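You operate a simulated robot arm through the tools that you are given. There is no shell and no other tool. Be economical: measure what you need, move in short steps, check, and stop when the job is done.

You run a simulated robot arm. Do the job below in one go: nothing can be reset, and whatever is moved stays where it is left.

## Task
Take the white foam filter from the work table top and put it on the orange clay saucer.

Only the result counts: the job must be done as asked and must still hold three seconds after the hand-in. Knocking over, shifting, dropping, spilling or breaking anything else fails it.

## Robot
A 6-joint arm with a two-finger parallel gripper, fixed in place. Base frame: the origin is at the foot of the arm, x ahead of it, y to its left, z up; the work surface is at about z = 0. Lengths are in mm, angles in rad, forces in N, time in s.
With the tool pointing down near the work surface it reaches from about 140 to 580 mm from the base axis. Its first joint turns from -1.152 to 1.152 rad. Payload 2.1 kg.
Tool frame: the origin (TCP) lies between the finger pads and is the grasp point; the fingertips stand 30 mm ahead of it; z points along the fingers, y is the line along which they close. Largest opening 94 mm; finger width 28, thickness 10; the body of the gripper, 50 by 96 mm, starts 55 mm behind the TCP.
Orientation is that of the tool frame in the base frame, as a unit quaternion [w, x, y, z]. With the fingers straight down and closing along the base's y, the tool's x points along the base's -x, its y along +y and its z along -z.

## Interface
- The arm moves only by the tool jog_arm. Its argument "series" is a list of rows, each a list of 7 numbers: the shift along the tool's x, y, z in mm, then the turn, a rotation vector about the tool's x, y, z in rad, then the closure in counts, from 0 (fully open) to 255 (shut). In form: [[dx, dy, dz, ax, ay, az, fingers], ...]. A call has 1 to 10 rows; each row shifts and turns the commanded pose from where the row before left it, along the tool's axes as they then stand. Rows are played at 5 a second. More than 50 mm and 0.15 rad between two rows, or a gripper value outside its range, and nothing of the call is played. Where a pose cannot be reached the arm comes as near as it can. A force on the tool above 40 N (or 10 N above the force at the start of the call, whichever is more), or a blocked arm, ends the call early, and 0.2 s more pass. The fingers move at their own pace (about 72 mm/s each) and stop on an object; they squeeze with about 26 N. The grip force told is the motor's: it shows also when the fingers shut on nothing. Time passes only in rows, and 0.2 s behind the last, so rows that do not move let the fingers close. It gives the time, the measured TCP pose, the force on the tool (base axes), the opening and the grip force at its end, in the units of the frame above (readings bear some noise), and new pictures: "pictures" is both (left out), scene, wrist or none.
- Cameras (640 x 400 px; columns grow to the right, rows downward): "scene" is fixed at [55.5, -369, 486.1]; the picture's right is [0.79, -0.61, 0.00], its down [-0.33, -0.43, -0.84] and it looks along [0.51, 0.67, -0.54] (base axes); focal length 318 px, centre (320, 200). "wrist" rides on the gripper at [76, 14, -102] in the tool frame; the picture's right is [-0.18, 0.98, 0.00], its down [-0.75, -0.14, -0.64] and it looks along [-0.63, -0.12, 0.77] (tool axes); focal length 243 px, centre (320, 200). There is no depth. A picture from a camera that has moved, and an enlarged one, comes with that camera's place and axes in the base frame and with its lens.
- zoom(camera, box): a new picture of the part [left, top, right, bottom] of that camera's present view, enlarged. The clock stands still meanwhile.
- close_job(): hands the job in; it is judged then, once.

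Go step by step. Nothing tells you positions but the pictures and the camera data: compare them with the known pose of the tool, close in by small moves and look again before you grip or let go. The budget is 90 turns and 170 pictures, counting those below and the enlarged ones. Unless the task says otherwise, let go and move clear before handing in, and close with one line.

The tools are called after "Request:" as a command line: name --pt "numbers of a row" for each row, then --argument value for the rest, lists and objects as JSON in quotes. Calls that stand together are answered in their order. jog_arm: Moves the arm, as the interface text tells. Its arguments: {"type":"object","properties":{"series":{"type":"array","items":{"type":"array","items":{"type":"number"}}},"pictures":{"type":"string","enum":["both","scene","wrist","none"]}},"required":["series"]} The other tools are called the same way: zoom (camera, box) takes an enlarged picture of a part of a camera's view; close_job () hands the job in.

At the start:

```text
time: 0.0
eef_pos: [307.2, 16.9, 274.9]
tcp_rot: [0.0, 0.0, 1.0, 0.001]
contact_force: [0.3, 0.0, -0.1]
grip_width: 94.3
grasp_force: 0.0
```

scene: 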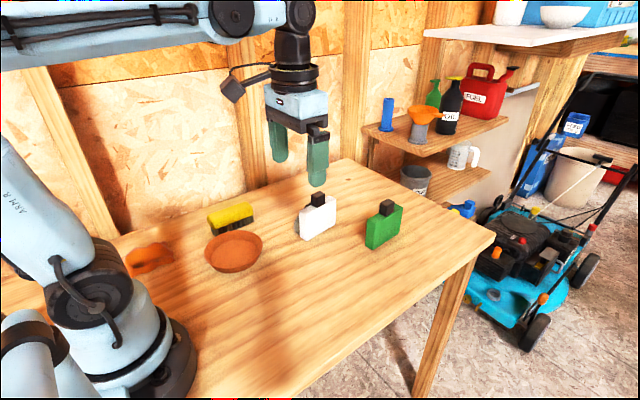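
wrist: 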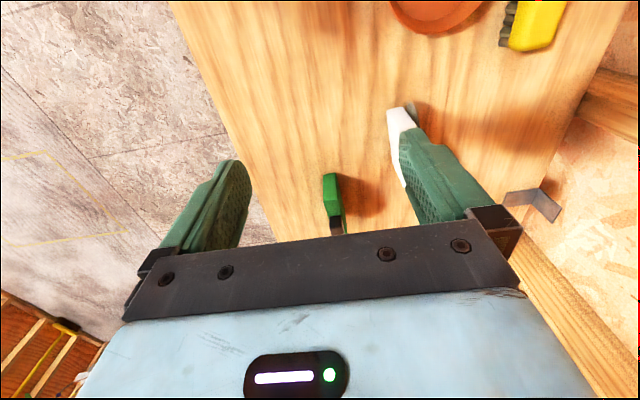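

I see a white and a green flask-like object, a yellow block, an orange saucer, and another orange thing near the base. I will enlarge the view to identify them.

Request:
zoom --camera "scene" --box '[270, 170, 430, 270]'

Request:
zoom --camera "scene" --box '[110, 190, 270, 290]'

```text
4.00 times, centred on (350, 220) of scene
camera zoom: at [55.5, -369.0, 486.1], right [0.79, -0.61, 0.0], down [-0.33, -0.43, -0.84], along [0.51, 0.67, -0.54], focal length 1272 px, centre (200, 120)
```

zoom: 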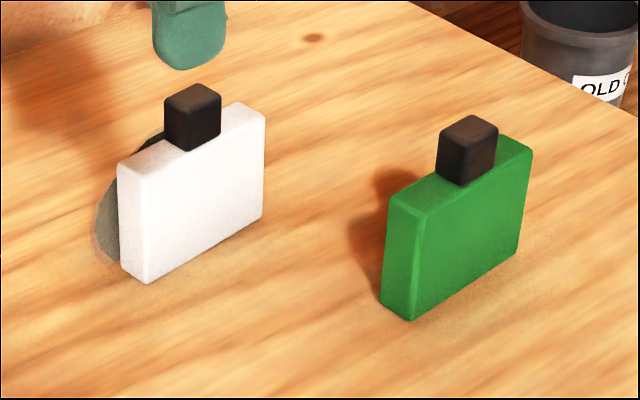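

```text
4.00 times, centred on (190, 240) of scene
camera zoom: at [55.5, -369.0, 486.1], right [0.79, -0.61, 0.0], down [-0.33, -0.43, -0.84], along [0.51, 0.67, -0.54], focal length 1272 px, centre (840, 40)
```

zoom: 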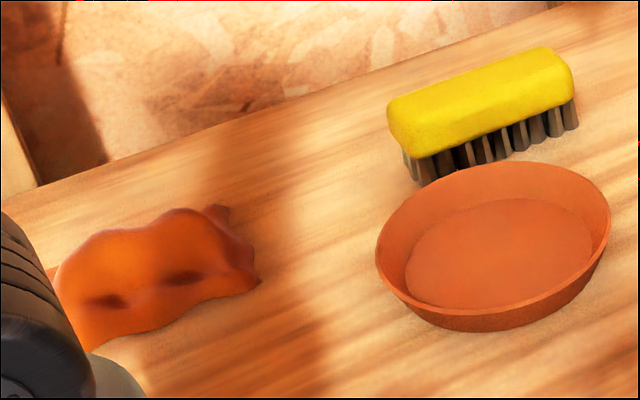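

The white object could be a flask with a dark cap, and something grey sits behind it. I'll look closer from the wrist.

Request:
zoom --camera "wrist" --box '[300, 80, 460, 240]'

Request:
zoom --camera "scene" --box '[285, 185, 345, 245]'

```text
2.50 times, centred on (380, 160) of wrist
camera zoom: at [231.1, 31.8, 377.0], right [0.18, 0.98, 0.0], down [0.75, -0.14, 0.64], along [0.63, -0.12, -0.77], focal length 606 px, centre (170, 300)
```

zoom: 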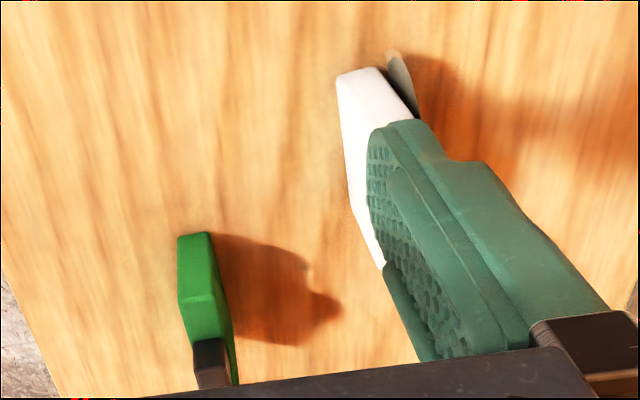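

```text
6.67 times, centred on (315, 215) of scene
camera zoom: at [55.5, -369.0, 486.1], right [0.79, -0.61, 0.0], down [-0.33, -0.43, -0.84], along [0.51, 0.67, -0.54], focal length 2120 px, centre (353, 100)
```

zoom: 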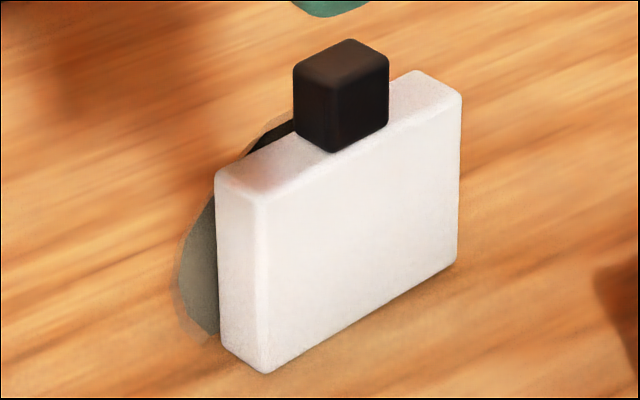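

The white block stands about x 381–478, y 111–138, and is roughly 74 mm high. Something grey is behind its near end, so I'll swing the wrist camera to the far side to see what it is.

Request:
jog_arm --pt "4 44 15 0 0 0 0" --pt "4 44 15 0 0 0 0" --pt "4 44 15 0 0 0 0" --pt "4 44 15 0 0 0 0" --pt "4 44 15 0 0 0 0" --pt "0 0 0 0 0 0.14 0" --pt "0 0 0 0 0 0.14 0" --pt "0 0 0 0 0 0.14 0" --pt "0 0 0 0 0 0.14 0" --pt "0 0 0 0 0 0.14 0"

```text
time: 2.2
eef_pos: [287.5, 237.1, 199.1]
tcp_rot: [0.0, 0.345, 0.939, 0.001]
contact_force: [-0.8, 0.4, 0.2]
grip_width: 93.8
grasp_force: 0.0
camera wrist: at [238.2, 297.4, 301.8], right [0.78, 0.63, 0.0], down [0.48, -0.6, 0.64], along [0.41, -0.5, -0.77], focal length 243 px, centre (320, 200)
```

scene: 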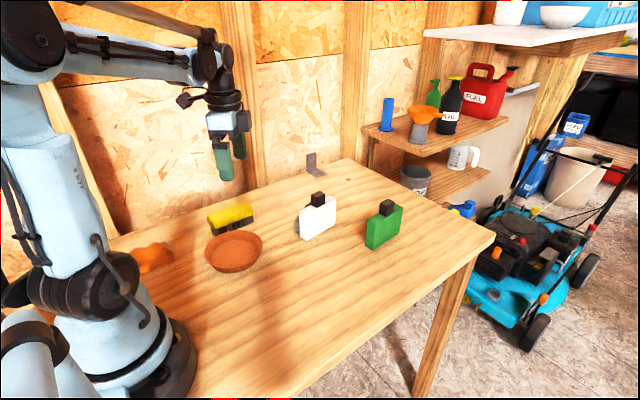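
wrist: 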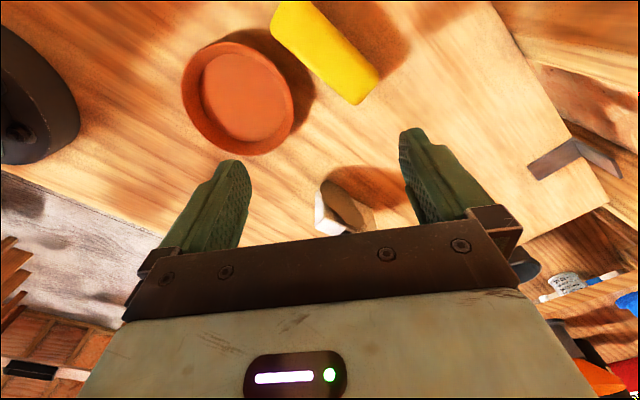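

The wrist view looks almost straight down, so I'll move nearer to the white block to see its back side.

Request:
jog_arm --pt "-38.4 6.2 0 0 0 0 0" --pt "-38.4 6.2 0 0 0 0 0" --pt "-38.4 6.2 0 0 0 0 0" --pictures "wrist"

```text
time: 3.0
eef_pos: [388.5, 177.7, 200.5]
tcp_rot: [0.001, 0.343, 0.939, 0.0]
contact_force: [-0.1, 0.2, 0.3]
grip_width: 94.2
grasp_force: 0.0
camera wrist: at [340.4, 238.2, 303.7], right [0.77, 0.63, 0.0], down [0.49, -0.59, 0.64], along [0.41, -0.5, -0.77], focal length 243 px, centre (320, 200)
```

wrist: 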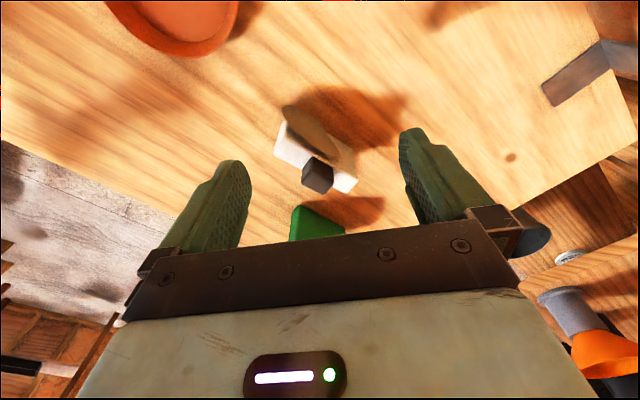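

Request:
zoom --camera "wrist" --box '[255, 75, 415, 205]'

```text
3.08 times, centred on (335, 140) of wrist
camera zoom: at [340.4, 238.2, 303.7], right [0.77, 0.63, 0.0], down [0.49, -0.59, 0.64], along [0.41, -0.5, -0.77], focal length 746 px, centre (274, 385)
```

zoom: 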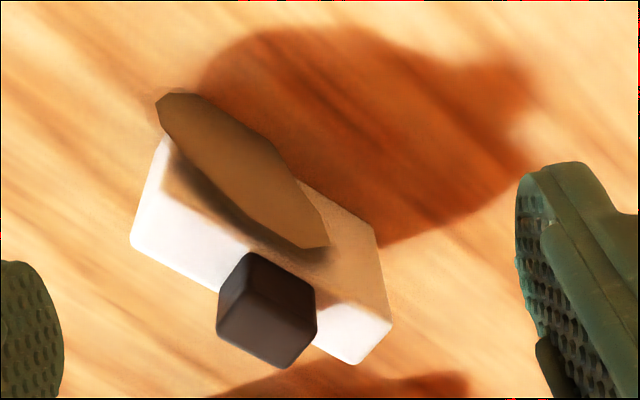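

Behind the white flask stands a thin, irregular disc, close to its back face. Before deciding what it is, I'll view it from lower down on the far side.

Request:
jog_arm --pt "5.5 23.5 0 0 0 0 0" --pt "5.5 23.5 0 0 0 0 0" --pt "0 0 0 0 0 0.14 0" --pt "0 0 0 0 0 0.14 0" --pt "0 0 0 0 0 0.14 0" --pt "0 0 0 0 0 0.14 0" --pt "0 0 0 0 0 0.14 0" --pt "0 0 27 0 0 0 0" --pt "0 0 27 0 0 0 0" --pt "0 0 27 0 0 0 0"

```text
time: 5.2
eef_pos: [406.8, 222.8, 119.5]
tcp_rot: [0.0, 0.644, 0.765, 0.0]
contact_force: [0.0, -0.3, -0.1]
grip_width: 94.1
grasp_force: 0.0
camera wrist: at [408.6, 299.5, 222.0], right [1.0, -0.01, 0.0], down [-0.01, -0.77, 0.64], along [-0.01, -0.64, -0.77], focal length 243 px, centre (320, 200)
```

scene: 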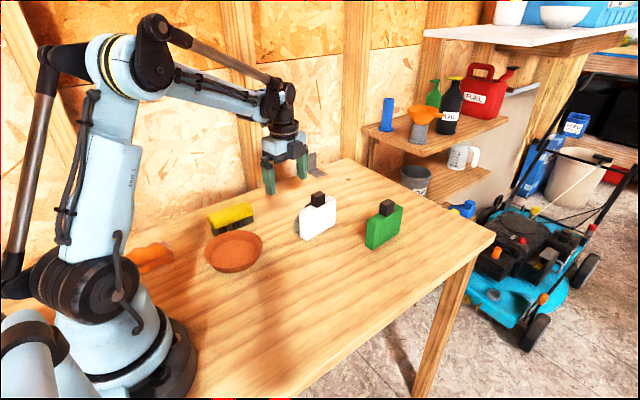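
wrist: 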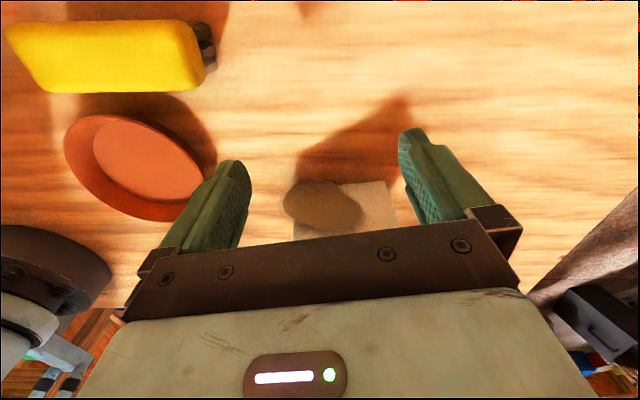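

Request:
zoom --camera "wrist" --box '[250, 140, 430, 245]'

```text
3.56 times, centred on (340, 192) of wrist
camera zoom: at [408.6, 299.5, 222.0], right [1.0, -0.01, 0.0], down [-0.01, -0.77, 0.64], along [-0.01, -0.64, -0.77], focal length 863 px, centre (249, 227)
```

zoom: 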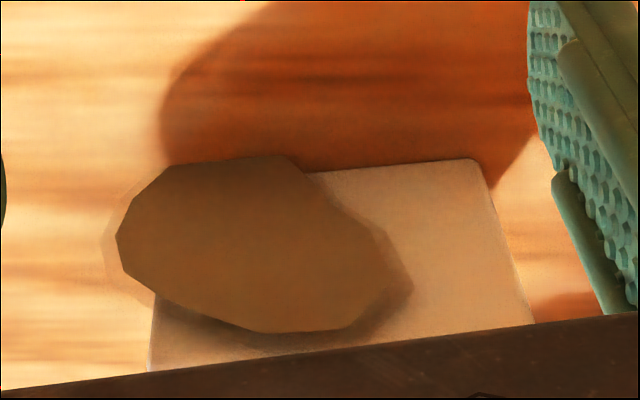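

The patch is a thin disc about 75 mm across, standing against the flask's back face. I'll look at it edge-on from the base side to see whether it's attached or a separate piece.

Request:
jog_arm --pt "0 0 -35 0 0 0 0" --pt "0 0 -35 0 0 0 0" --pt "-23.2 -37.8 0 0 0 0 0" --pt "-23.2 -37.8 0 0 0 0 0" --pt "-23.2 -37.8 0 0 0 0 0" --pt "0 0 0 0 0 -0.14 0" --pt "0 0 0 0 0 -0.14 0" --pt "0 0 0 0 0 -0.14 0" --pt "0 0 0 0 0 -0.14 0" --pt "0 0 0 0 0 -0.14 0" --pictures "none"

Request:
jog_arm --pt "0 0 0 0 0 -0.14 0" --pt "0 0 0 0 0 -0.14 0" --pt "0 0 0 0 0 -0.14 0" --pt "0 0 0 0 0 -0.14 0" --pt "0 0 0 0 0 -0.14 0" --pt "0 0 40 0 0 0 0" --pt "0 0 30 0 0 0 0" --pictures "wrist"

Request:
zoom --camera "wrist" --box '[240, 140, 420, 245]'

```text
time: 7.4
eef_pos: [310.4, 132.3, 188.6]
tcp_rot: [0.001, 0.342, 0.94, 0.001]
contact_force: [-0.6, -0.3, 0.1]
grip_width: 94.1
grasp_force: 0.0
```

```text
time: 9.0
eef_pos: [311.2, 134.9, 118.8]
tcp_rot: [0.0, 0.0, 1.0, 0.0]
contact_force: [0.2, 0.2, 0.0]
grip_width: 94.2
grasp_force: 0.2
camera wrist: at [234.8, 148.8, 221.2], right [0.18, 0.98, 0.0], down [0.75, -0.14, 0.64], along [0.63, -0.12, -0.77], focal length 243 px, centre (320, 200)
```

wrist: 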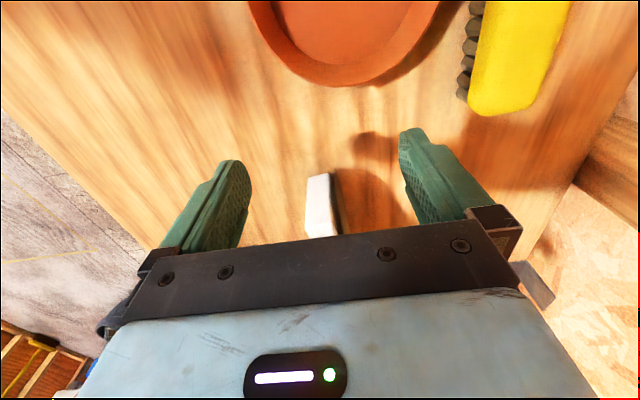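

```text
3.56 times, centred on (330, 192) of wrist
camera zoom: at [234.8, 148.8, 221.2], right [0.18, 0.98, 0.0], down [0.75, -0.14, 0.64], along [0.63, -0.12, -0.77], focal length 863 px, centre (284, 227)
```

zoom: 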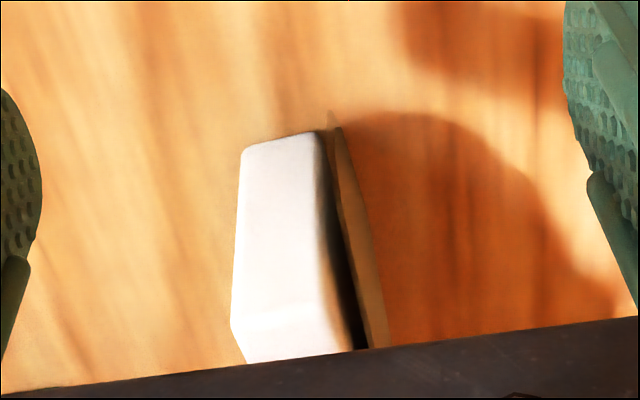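

Edge-on, the disc is a thin plate held parallel to the block with a small gap. It can't be leaning freely, so I take it as part of the white filter. I'll grip the far end of the block, clear of the plate and the knob, and look from above first.

Request:
jog_arm --pt "0 0 -38 0 0 0 0" --pt "0 0 -38 0 0 0 0" --pt "-38 -1.5 0 0 0 0 0" --pt "-38 -1.5 0 0 0 0 0" --pt "-38 -1.5 0 0 0 0 0" --pt "-38 -1.5 0 0 0 0 0" --pt "0 0 0 0 0 0 0"

Request:
zoom --camera "wrist" --box '[230, 20, 430, 240]'

```text
time: 10.6
eef_pos: [461.2, 123.9, 193.4]
tcp_rot: [0.0, 0.0, 1.0, 0.0]
contact_force: [-0.3, 0.8, -0.2]
grip_width: 94.1
grasp_force: 0.1
camera wrist: at [384.8, 138.0, 296.1], right [0.18, 0.98, 0.0], down [0.75, -0.14, 0.64], along [0.63, -0.12, -0.77], focal length 243 px, centre (320, 200)
```

scene: 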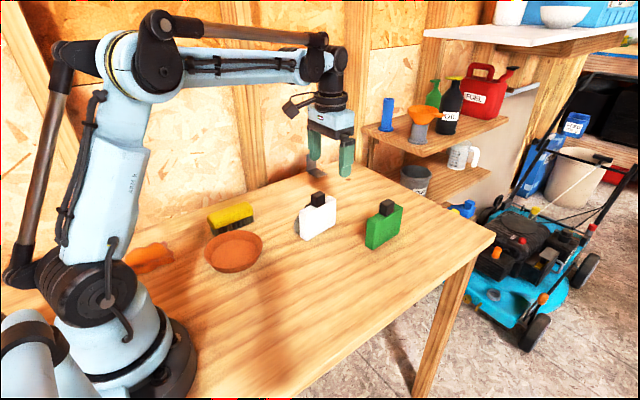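
wrist: 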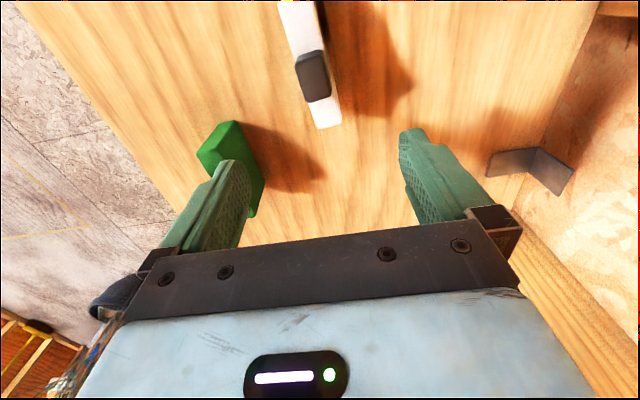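

```text
1.82 times, centred on (330, 130) of wrist
camera zoom: at [384.8, 138.0, 296.1], right [0.18, 0.98, 0.0], down [0.75, -0.14, 0.64], along [0.63, -0.12, -0.77], focal length 441 px, centre (302, 327)
```

zoom: 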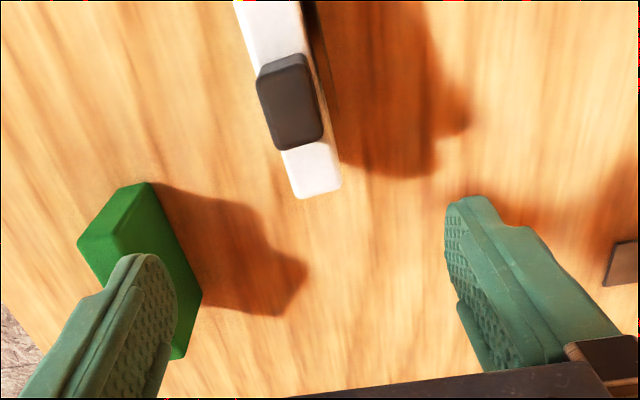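

The block's far end centres on about (478, 129), it's turned about 5°, and the green one is well clear at y < 25. I'll turn to match and lower over the far end.

Request:
jog_arm --pt "-2 3.5 0 0 0 -0.087 0" --pt "0 0 35 0 0 0 0" --pt "0 0 35 0 0 0 0" --pt "0 0 25 0 0 0 0" --pt "0 0 0 0 0 0 0"

Request:
zoom --camera "scene" --box '[280, 150, 380, 250]'

```text
time: 11.8
eef_pos: [462.4, 129.2, 101.7]
tcp_rot: [0.0, -0.044, 0.999, -0.001]
contact_force: [0.6, 0.4, 0.1]
grip_width: 94.0
grasp_force: 0.0
camera wrist: at [385.8, 137.3, 203.3], right [0.1, 1.0, 0.0], down [0.76, -0.08, 0.64], along [0.64, -0.06, -0.77], focal length 243 px, centre (320, 200)
```

scene: 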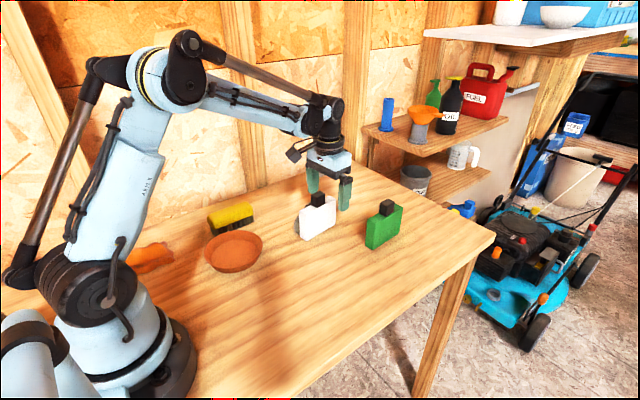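
wrist: 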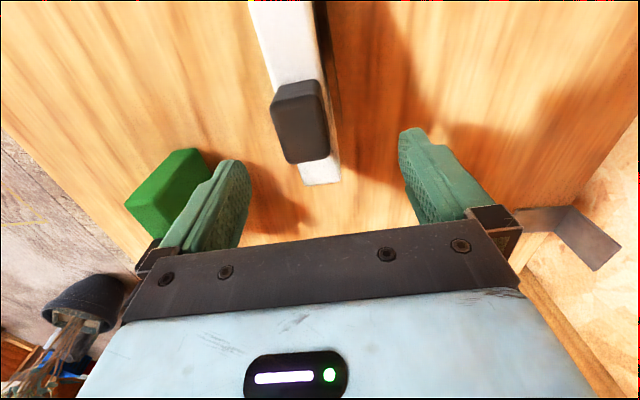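

```text
4.00 times, centred on (330, 200) of scene
camera zoom: at [55.5, -369.0, 486.1], right [0.79, -0.61, 0.0], down [-0.33, -0.43, -0.84], along [0.51, 0.67, -0.54], focal length 1272 px, centre (280, 200)
```

zoom: 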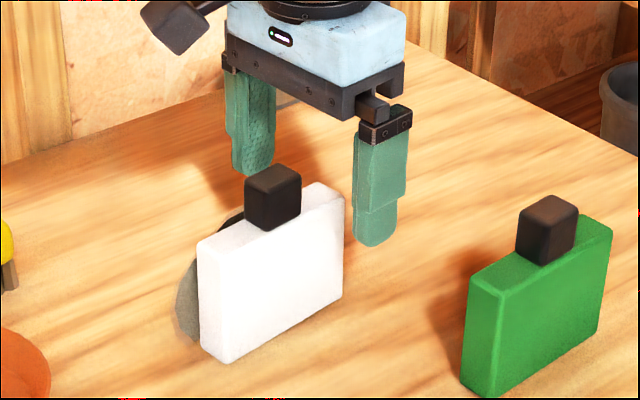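

The fingers straddle the far end and are well centred on it. I'll lower to about z = 58 and close.

Request:
jog_arm --pt "0 0 22 0 0 0 0" --pt "0 0 22 0 0 0 0" --pt "0 0 0 0 0 0 0"

Request:
zoom --camera "scene" --box '[280, 150, 380, 250]'

```text
time: 12.6
eef_pos: [463.1, 129.5, 58.2]
tcp_rot: [0.0, -0.044, 0.999, 0.0]
contact_force: [-0.1, -0.5, 0.5]
grip_width: 94.0
grasp_force: 0.0
camera wrist: at [385.2, 137.1, 160.3], right [0.1, 1.0, 0.0], down [0.76, -0.08, 0.64], along [0.64, -0.06, -0.77], focal length 243 px, centre (320, 200)
```

scene: 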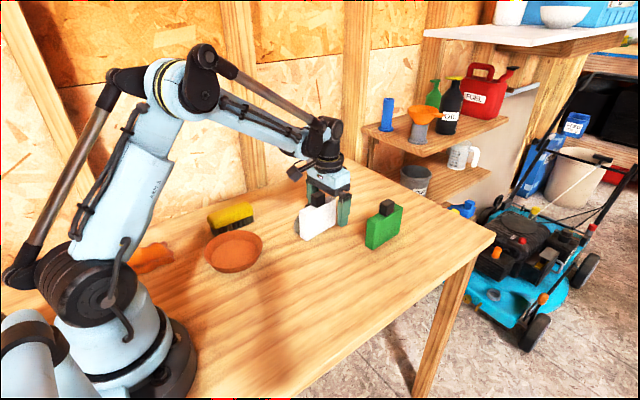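
wrist: 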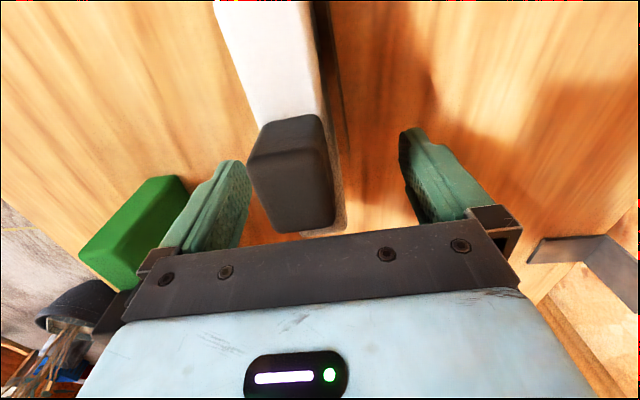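

```text
4.00 times, centred on (330, 200) of scene
camera zoom: at [55.5, -369.0, 486.1], right [0.79, -0.61, 0.0], down [-0.33, -0.43, -0.84], along [0.51, 0.67, -0.54], focal length 1272 px, centre (280, 200)
```

zoom: 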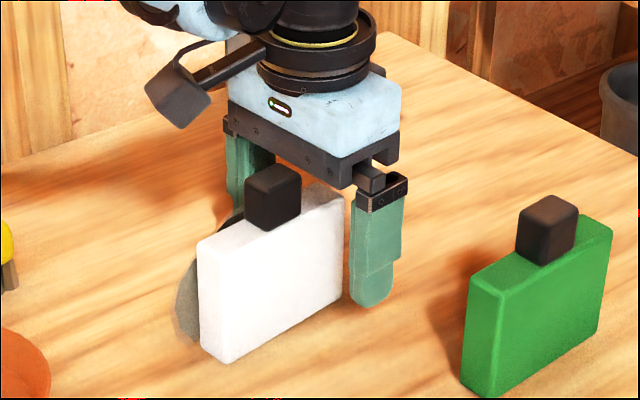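

The fingers are down and clear on both sides. I'll close them.

Request:
jog_arm --pt "0 0 0 0 0 0 100" --pt "0 0 0 0 0 0 170" --pt "0 0 0 0 0 0 230" --pt "0 0 0 0 0 0 230" --pt "0 0 0 0 0 0 230" --pt "0 0 0 0 0 0 230"

Request:
zoom --camera "scene" --box '[280, 150, 380, 250]'

```text
time: 14.0
eef_pos: [461.8, 130.0, 59.7]
tcp_rot: [0.0, -0.044, 0.999, 0.0]
contact_force: [0.6, 0.3, 0.6]
grip_width: 29.2
grasp_force: 25.9
camera wrist: at [385.2, 137.1, 160.6], right [0.1, 1.0, 0.0], down [0.76, -0.08, 0.64], along [0.64, -0.06, -0.77], focal length 243 px, centre (320, 200)
```

scene: 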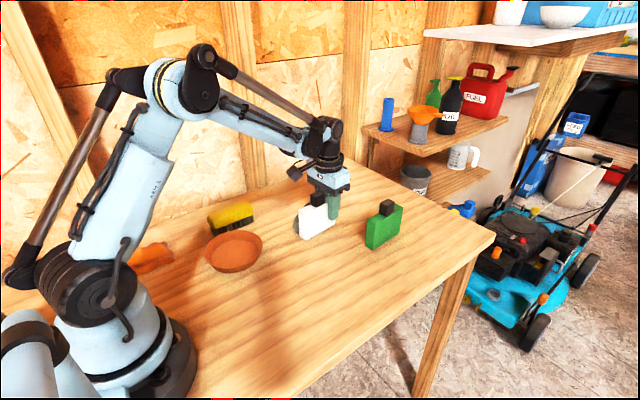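
wrist: 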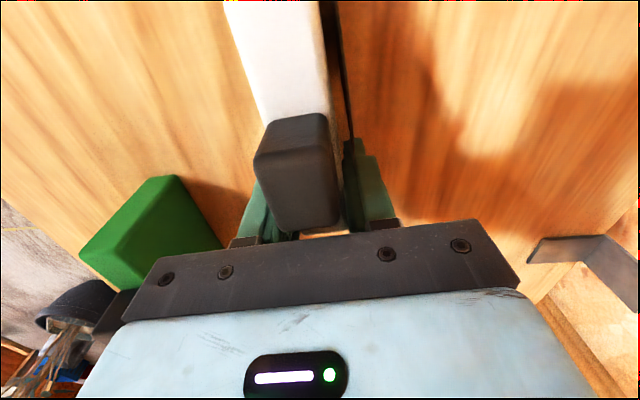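

```text
4.00 times, centred on (330, 200) of scene
camera zoom: at [55.5, -369.0, 486.1], right [0.79, -0.61, 0.0], down [-0.33, -0.43, -0.84], along [0.51, 0.67, -0.54], focal length 1272 px, centre (280, 200)
```

zoom: 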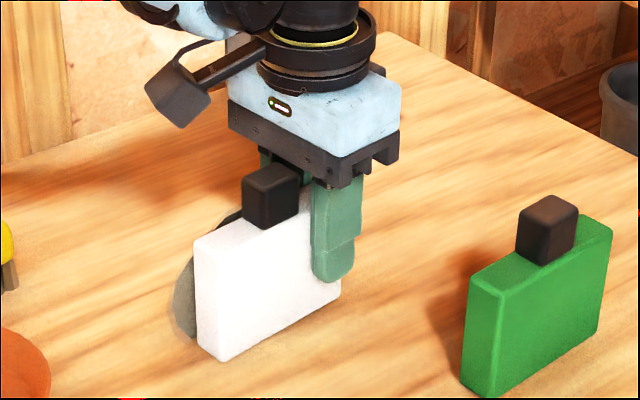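

It's gripped at 29 mm, and the disc shifted along with the block, which fits it being part of it. I'll lift a little and check.

Request:
jog_arm --pt "0 0 -8 0 0 0 230" --pt "0 0 -12 0 0 0 230" --pt "0 0 -20 0 0 0 230" --pt "0 0 0 0 0 0 230"

Request:
zoom --camera "scene" --box '[280, 150, 380, 250]'

```text
time: 15.0
eef_pos: [461.2, 128.7, 96.1]
tcp_rot: [0.0, -0.043, 0.999, 0.0]
contact_force: [0.0, 0.6, -0.7]
grip_width: 29.5
grasp_force: 26.4
camera wrist: at [384.6, 137.1, 198.6], right [0.1, 1.0, 0.0], down [0.76, -0.08, 0.64], along [0.64, -0.06, -0.77], focal length 243 px, centre (320, 200)
```

scene: 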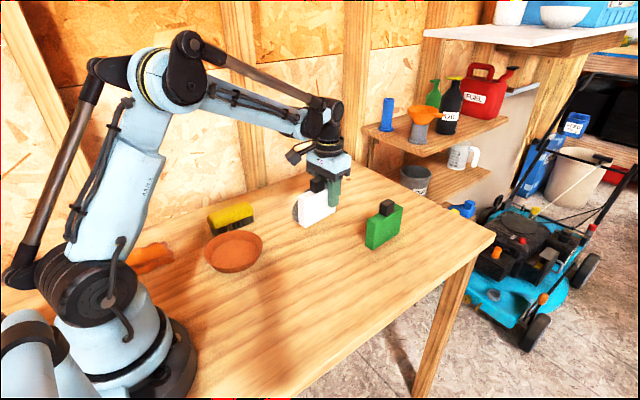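
wrist: 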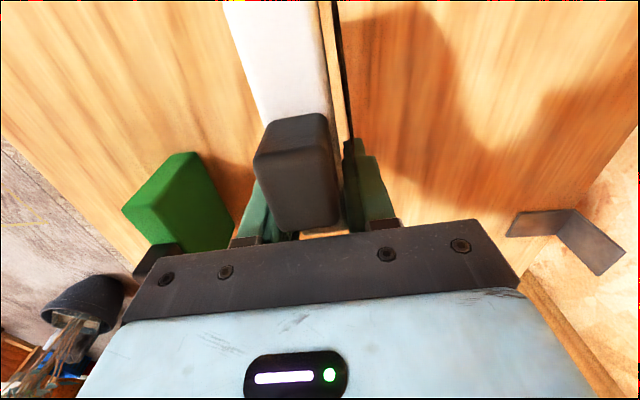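

```text
4.00 times, centred on (330, 200) of scene
camera zoom: at [55.5, -369.0, 486.1], right [0.79, -0.61, 0.0], down [-0.33, -0.43, -0.84], along [0.51, 0.67, -0.54], focal length 1272 px, centre (280, 200)
```

zoom: 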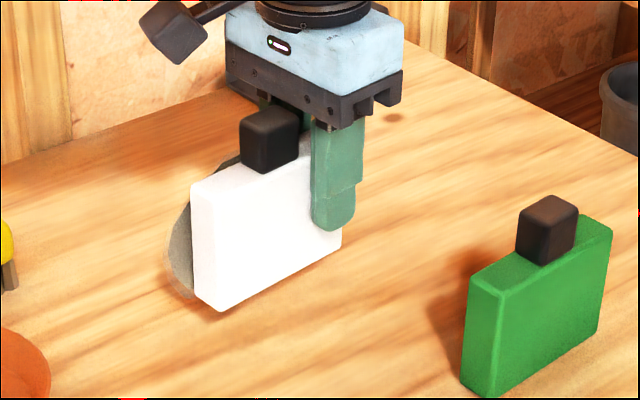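

The filter lifts cleanly, disc included. I put the saucer centre at about (228, 170), with its rim around z = 18, so I'll raise and carry the block over it.

Request:
jog_arm --pt "0 0 -27 0 0 0 230" --pt "0 0 -27 0 0 0 230" --pt "38.9 12.2 0 0 0 0 230" --pt "38.9 12.2 0 0 0 0 230" --pt "38.9 12.2 0 0 0 0 230" --pt "38.9 12.2 0 0 0 0 230" --pt "38.9 12.2 0 0 0 0 230" --pt "0 0 0 0 0 0 230"

Request:
zoom --camera "scene" --box '[160, 150, 320, 290]'

```text
time: 16.8
eef_pos: [264.3, 172.8, 146.3]
tcp_rot: [0.0, -0.045, 0.999, 0.001]
contact_force: [-0.1, 0.0, 0.5]
grip_width: 29.4
grasp_force: 25.7
camera wrist: at [186.7, 181.1, 248.4], right [0.1, 1.0, 0.0], down [0.76, -0.08, 0.64], along [0.64, -0.06, -0.77], focal length 243 px, centre (320, 200)
```

scene: 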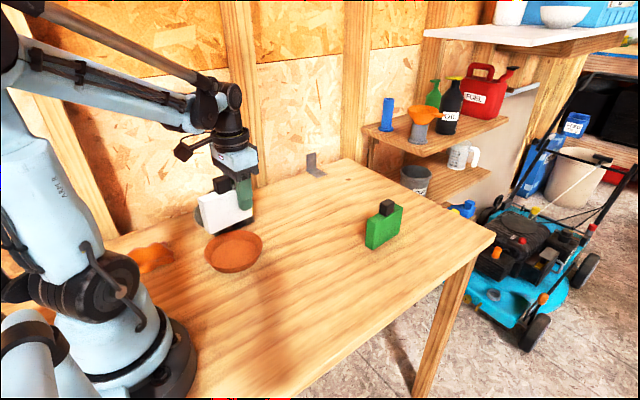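
wrist: 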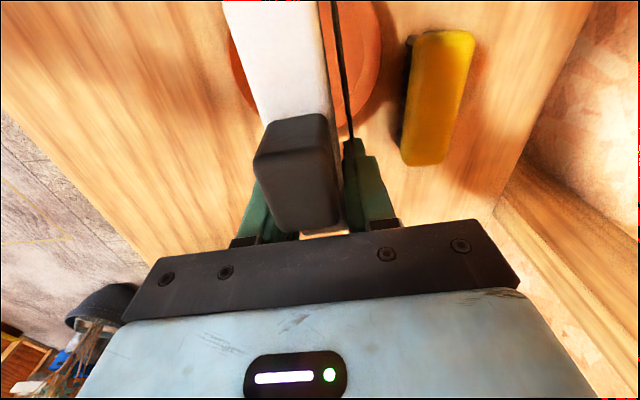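

```text
2.86 times, centred on (240, 220) of scene
camera zoom: at [55.5, -369.0, 486.1], right [0.79, -0.61, 0.0], down [-0.33, -0.43, -0.84], along [0.51, 0.67, -0.54], focal length 909 px, centre (549, 143)
```

zoom: 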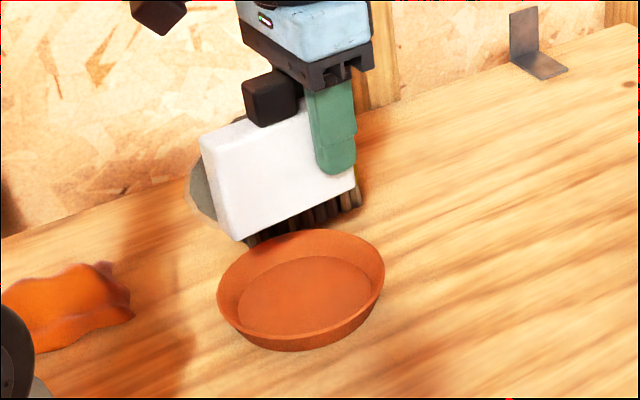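

By the pictures the saucer centre is about (231, 167) and the block centre about (229, 173). I'll correct that and lower partway.

Request:
jog_arm --pt "-1.5 -6 0 0 0 0 230" --pt "0 0 30 0 0 0 230" --pt "0 0 30 0 0 0 230" --pt "0 0 8 0 0 0 230" --pt "0 0 0 0 0 0 230"

Request:
zoom --camera "scene" --box '[180, 190, 290, 290]'

```text
time: 18.0
eef_pos: [268.0, 168.5, 81.4]
tcp_rot: [0.001, -0.043, 0.999, 0.001]
contact_force: [2.3, -1.2, 15.4]
grip_width: 29.6
grasp_force: 26.2
camera wrist: at [190.9, 175.9, 183.0], right [0.1, 1.0, 0.0], down [0.76, -0.08, 0.64], along [0.64, -0.06, -0.77], focal length 243 px, centre (320, 200)
```

scene: 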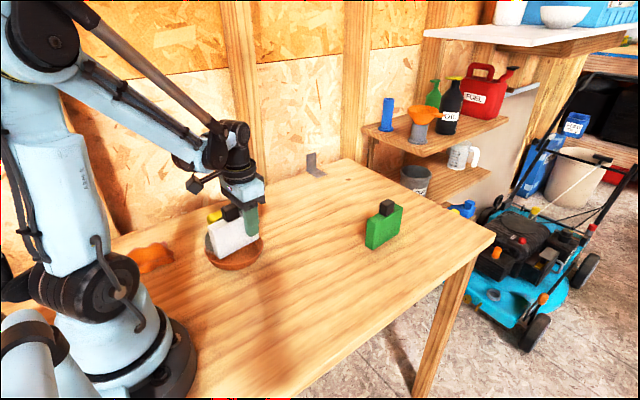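
wrist: 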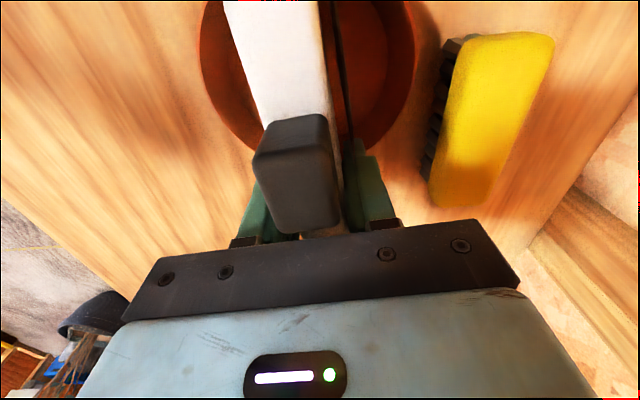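

```text
4.00 times, centred on (235, 240) of scene
camera zoom: at [55.5, -369.0, 486.1], right [0.79, -0.61, 0.0], down [-0.33, -0.43, -0.84], along [0.51, 0.67, -0.54], focal length 1272 px, centre (660, 40)
```

zoom: 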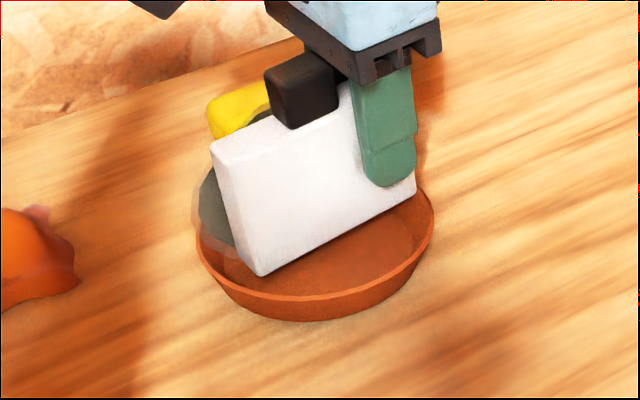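

It's already touching (15 N): the block's far end meets the inside of the rim because it sits about 7 mm too far in x and y. I'll lift, shift and check again.

Request:
jog_arm --pt "0 0 -10 0 0 0 230" --pt "0 0 -10 0 0 0 230" --pt "7.6 -6.4 0 0 0 0 230" --pt "0 0 0 0 0 0 230"

Request:
zoom --camera "scene" --box '[180, 190, 290, 290]'

```text
time: 19.0
eef_pos: [260.2, 160.6, 102.3]
tcp_rot: [0.0, -0.043, 0.999, 0.0]
contact_force: [-0.4, -0.4, 0.3]
grip_width: 29.4
grasp_force: 25.9
camera wrist: at [183.6, 168.5, 204.9], right [0.1, 1.0, 0.0], down [0.76, -0.08, 0.64], along [0.64, -0.06, -0.77], focal length 243 px, centre (320, 200)
```

scene: 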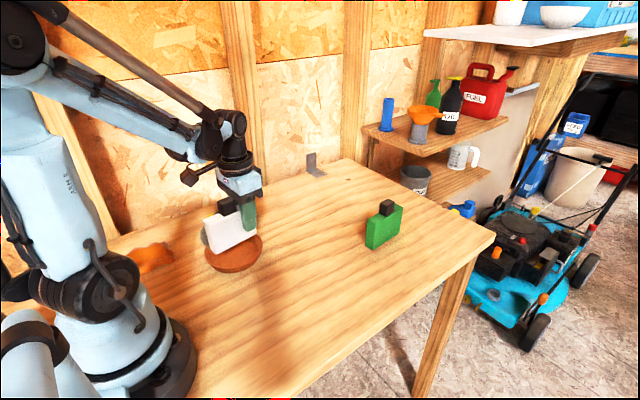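
wrist: 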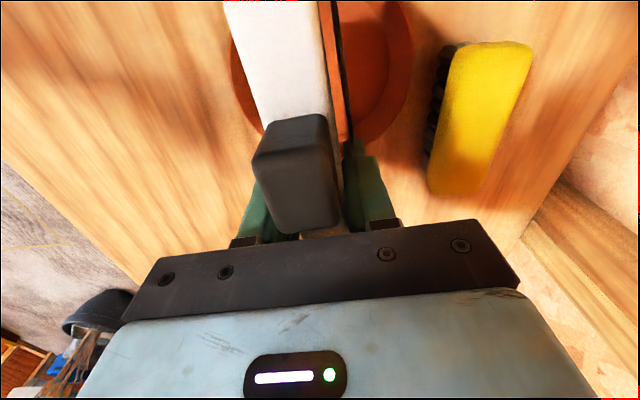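

```text
4.00 times, centred on (235, 240) of scene
camera zoom: at [55.5, -369.0, 486.1], right [0.79, -0.61, 0.0], down [-0.33, -0.43, -0.84], along [0.51, 0.67, -0.54], focal length 1272 px, centre (660, 40)
```

zoom: 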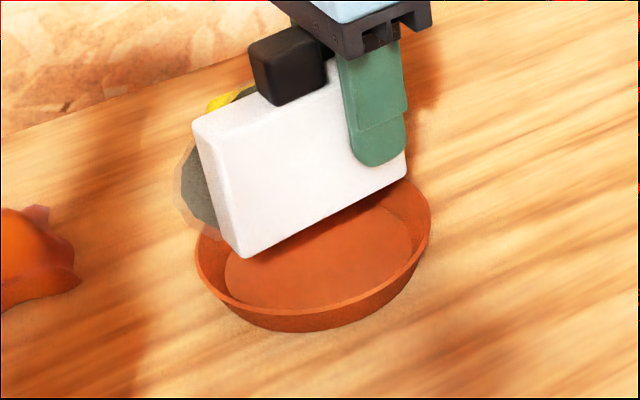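

Now the block centre reads about (229, 161), so I need to go +3 in x and +5 in y. Then I'll lower in small steps until contact.

Request:
jog_arm --pt "-3.4 4.7 0 0 0 0 230" --pt "0 0 10 0 0 0 230" --pt "0 0 6 0 0 0 230" --pt "0 0 6 0 0 0 230" --pt "0 0 0 0 0 0 230"

Request:
zoom --camera "scene" --box '[180, 190, 290, 290]'

```text
time: 20.2
eef_pos: [262.0, 165.9, 79.3]
tcp_rot: [0.0, -0.044, 0.999, 0.0]
contact_force: [-0.7, -1.0, -0.1]
grip_width: 29.6
grasp_force: 26.0
camera wrist: at [185.2, 173.9, 181.3], right [0.1, 1.0, 0.0], down [0.76, -0.08, 0.64], along [0.64, -0.06, -0.77], focal length 243 px, centre (320, 200)
```

scene: 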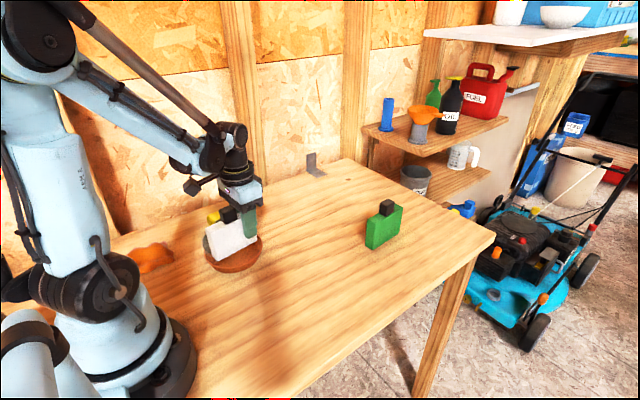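
wrist: 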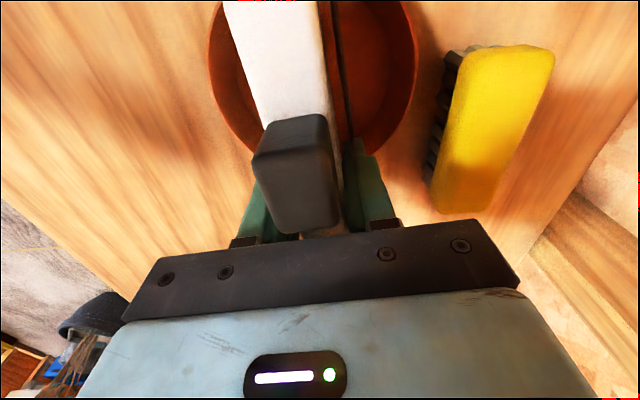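

```text
4.00 times, centred on (235, 240) of scene
camera zoom: at [55.5, -369.0, 486.1], right [0.79, -0.61, 0.0], down [-0.33, -0.43, -0.84], along [0.51, 0.67, -0.54], focal length 1272 px, centre (660, 40)
```

zoom: 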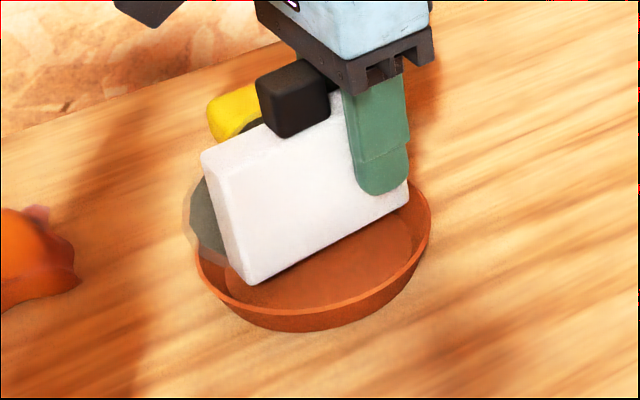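

It's inside the rim with no contact. I'll continue down gently.

Request:
jog_arm --pt "0 0 3 0 0 0 230" --pt "0 0 3 0 0 0 230" --pt "0 0 0 0 0 0 230" --pictures "none"

```text
time: 21.0
eef_pos: [262.7, 166.9, 74.0]
tcp_rot: [0.0, -0.043, 0.999, 0.0]
contact_force: [-0.5, 0.1, -0.4]
grip_width: 29.5
grasp_force: 25.6
```

Still no contact at z = 74, so I'll continue down.

Request:
jog_arm --pt "0 0 2 0 0 0 230" --pt "0 0 2 0 0 0 230" --pt "0 0 0 0 0 0 230" --pictures "scene"

Request:
zoom --camera "scene" --box '[180, 190, 290, 290]'

```text
time: 21.8
eef_pos: [262.5, 166.4, 71.4]
tcp_rot: [0.001, -0.044, 0.999, 0.0]
contact_force: [0.5, -0.5, 9.3]
grip_width: 29.5
grasp_force: 26.7
```

scene: 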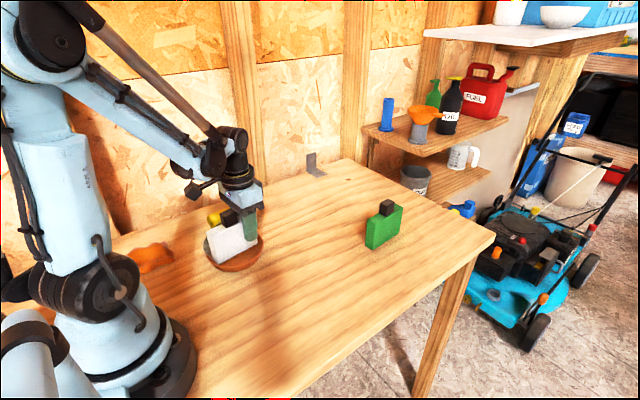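

```text
4.00 times, centred on (235, 240) of scene
camera zoom: at [55.5, -369.0, 486.1], right [0.79, -0.61, 0.0], down [-0.33, -0.43, -0.84], along [0.51, 0.67, -0.54], focal length 1272 px, centre (660, 40)
```

zoom: 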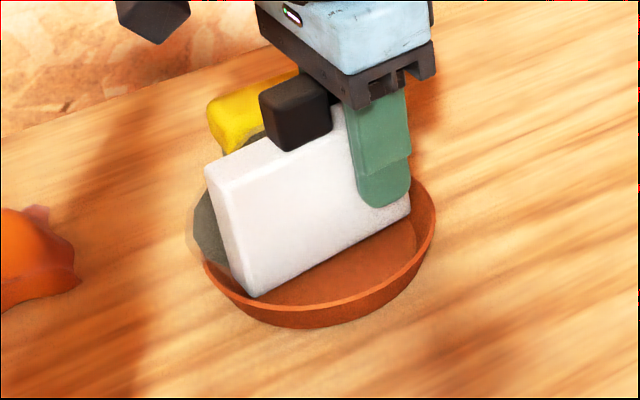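

I feel 9 N, almost purely vertical, at z ≈ 71. I'll look closely at whether the block sits flat on the saucer floor.

Request:
zoom --camera "scene" --box '[198, 210, 268, 280]'

Request:
zoom --camera "wrist" --box '[190, 0, 430, 240]'

```text
5.71 times, centred on (233, 245) of scene
camera zoom: at [55.5, -369.0, 486.1], right [0.79, -0.61, 0.0], down [-0.33, -0.43, -0.84], along [0.51, 0.67, -0.54], focal length 1817 px, centre (817, -57)
```

zoom: 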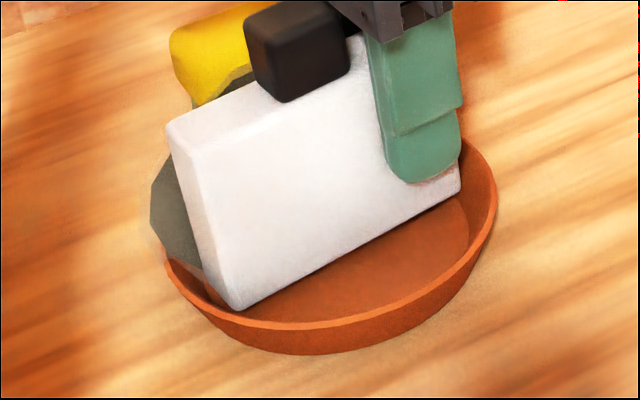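

```text
1.67 times, centred on (310, 120) of wrist
camera zoom: at [185.3, 174.3, 172.4], right [0.1, 1.0, 0.0], down [0.76, -0.08, 0.64], along [0.64, -0.06, -0.77], focal length 404 px, centre (337, 333)
```

zoom: 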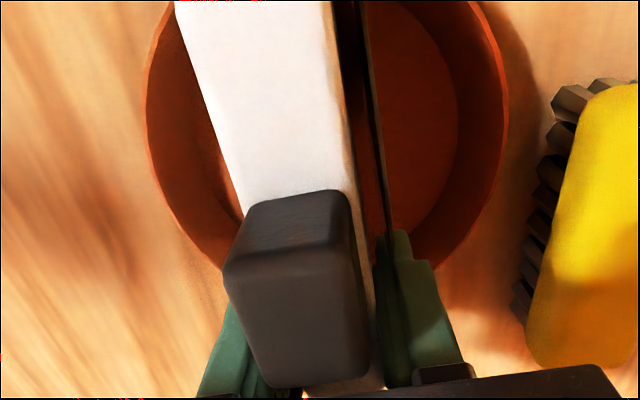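

It looks nearly seated, but the saucer rim seems to have shifted about 3 mm. I'll lift 3 mm to see how the saucer settles.

Request:
jog_arm --pt "0 0 -3 0 0 0 230" --pt "0 0 0 0 0 0 230" --pictures "none"

Request:
zoom --camera "scene" --box '[198, 210, 268, 280]'

```text
time: 22.4
eef_pos: [261.4, 166.2, 73.0]
tcp_rot: [0.0, -0.043, 0.999, 0.0]
contact_force: [0.2, -0.4, -0.1]
grip_width: 29.4
grasp_force: 26.3
```

```text
5.71 times, centred on (233, 245) of scene
camera zoom: at [55.5, -369.0, 486.1], right [0.79, -0.61, 0.0], down [-0.33, -0.43, -0.84], along [0.51, 0.67, -0.54], focal length 1817 px, centre (817, -57)
```

zoom: 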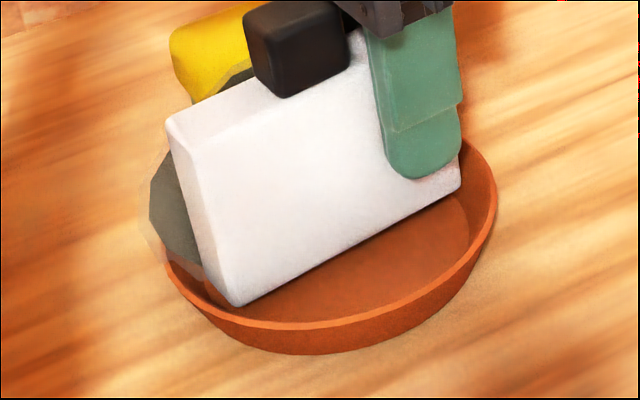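

The saucer nudged about 3 mm away from the far end, so I'll back the block off 2 mm toward the base and lower again.

Request:
jog_arm --pt "2 0 0 0 0 0 230" --pt "0 0 2 0 0 0 230" --pt "0 0 1.5 0 0 0 230" --pt "0 0 0 0 0 0 230" --pictures "none"

Request:
zoom --camera "scene" --box '[198, 210, 268, 280]'

```text
time: 23.4
eef_pos: [260.7, 166.0, 68.6]
tcp_rot: [0.001, -0.043, 0.999, 0.001]
contact_force: [1.2, 5.5, 15.5]
grip_width: 29.5
grasp_force: 25.9
```

```text
5.71 times, centred on (233, 245) of scene
camera zoom: at [55.5, -369.0, 486.1], right [0.79, -0.61, 0.0], down [-0.33, -0.43, -0.84], along [0.51, 0.67, -0.54], focal length 1817 px, centre (817, -57)
```

zoom: 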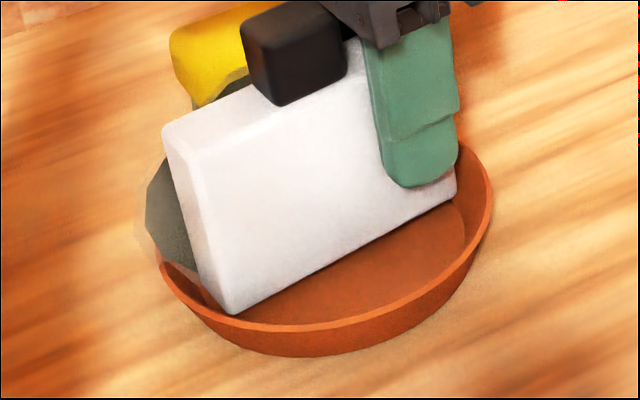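

It's wedged gently near the floor with a 5 N sideways load. I'll ease up a little and shift 2 mm in +y to relieve it before letting go.

Request:
jog_arm --pt "0 0 -1.5 0 0 0 230" --pt "0 2 0 0 0 0 230" --pt "0 0 1 0 0 0 230" --pt "0 0 0 0 0 0 230" --pictures "wrist"

Request:
zoom --camera "scene" --box '[198, 210, 268, 280]'

```text
time: 24.4
eef_pos: [261.3, 166.6, 71.3]
tcp_rot: [-0.001, -0.044, 0.999, 0.0]
contact_force: [-1.2, -2.0, 3.0]
grip_width: 29.8
grasp_force: 26.0
camera wrist: at [184.2, 175.1, 172.8], right [0.1, 1.0, 0.0], down [0.76, -0.08, 0.64], along [0.64, -0.06, -0.77], focal length 243 px, centre (320, 200)
```

wrist: 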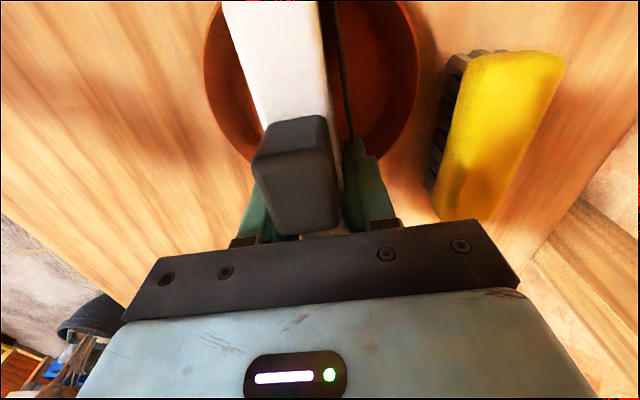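

```text
5.71 times, centred on (233, 245) of scene
camera zoom: at [55.5, -369.0, 486.1], right [0.79, -0.61, 0.0], down [-0.33, -0.43, -0.84], along [0.51, 0.67, -0.54], focal length 1817 px, centre (817, -57)
```

zoom: 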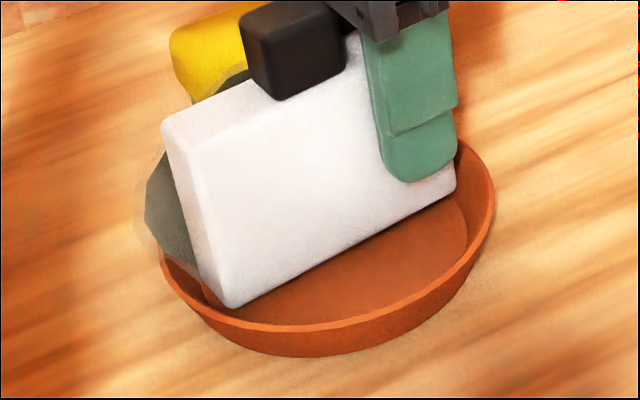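

The load is now 3 N and the block sits just on the saucer floor. I'll open the fingers a little and check.

Request:
jog_arm --pt "0 0 0 0 0 0 172" --pt "0 0 0 0 0 0 165" --pt "0 0 0 0 0 0 150" --pt "0 0 0 0 0 0 150" --pictures "wrist"

Request:
zoom --camera "scene" --box '[198, 210, 268, 280]'

```text
time: 25.4
eef_pos: [261.5, 166.8, 70.5]
tcp_rot: [0.0, -0.044, 0.999, 0.0]
contact_force: [1.2, 0.0, -0.3]
grip_width: 38.9
grasp_force: 0.0
camera wrist: at [184.3, 175.1, 172.8], right [0.1, 1.0, 0.0], down [0.76, -0.08, 0.64], along [0.64, -0.06, -0.77], focal length 243 px, centre (320, 200)
```

wrist: 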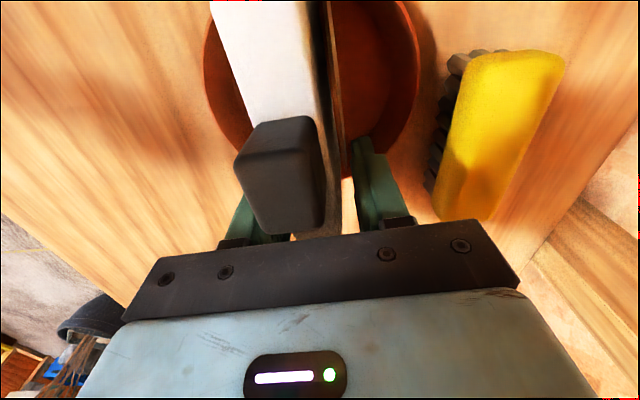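

```text
5.71 times, centred on (233, 245) of scene
camera zoom: at [55.5, -369.0, 486.1], right [0.79, -0.61, 0.0], down [-0.33, -0.43, -0.84], along [0.51, 0.67, -0.54], focal length 1817 px, centre (817, -57)
```

zoom: 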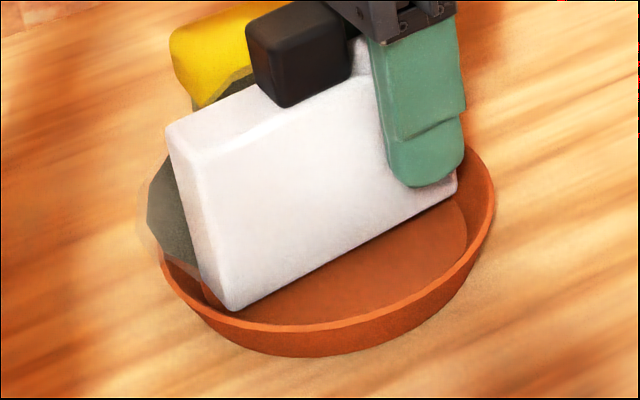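

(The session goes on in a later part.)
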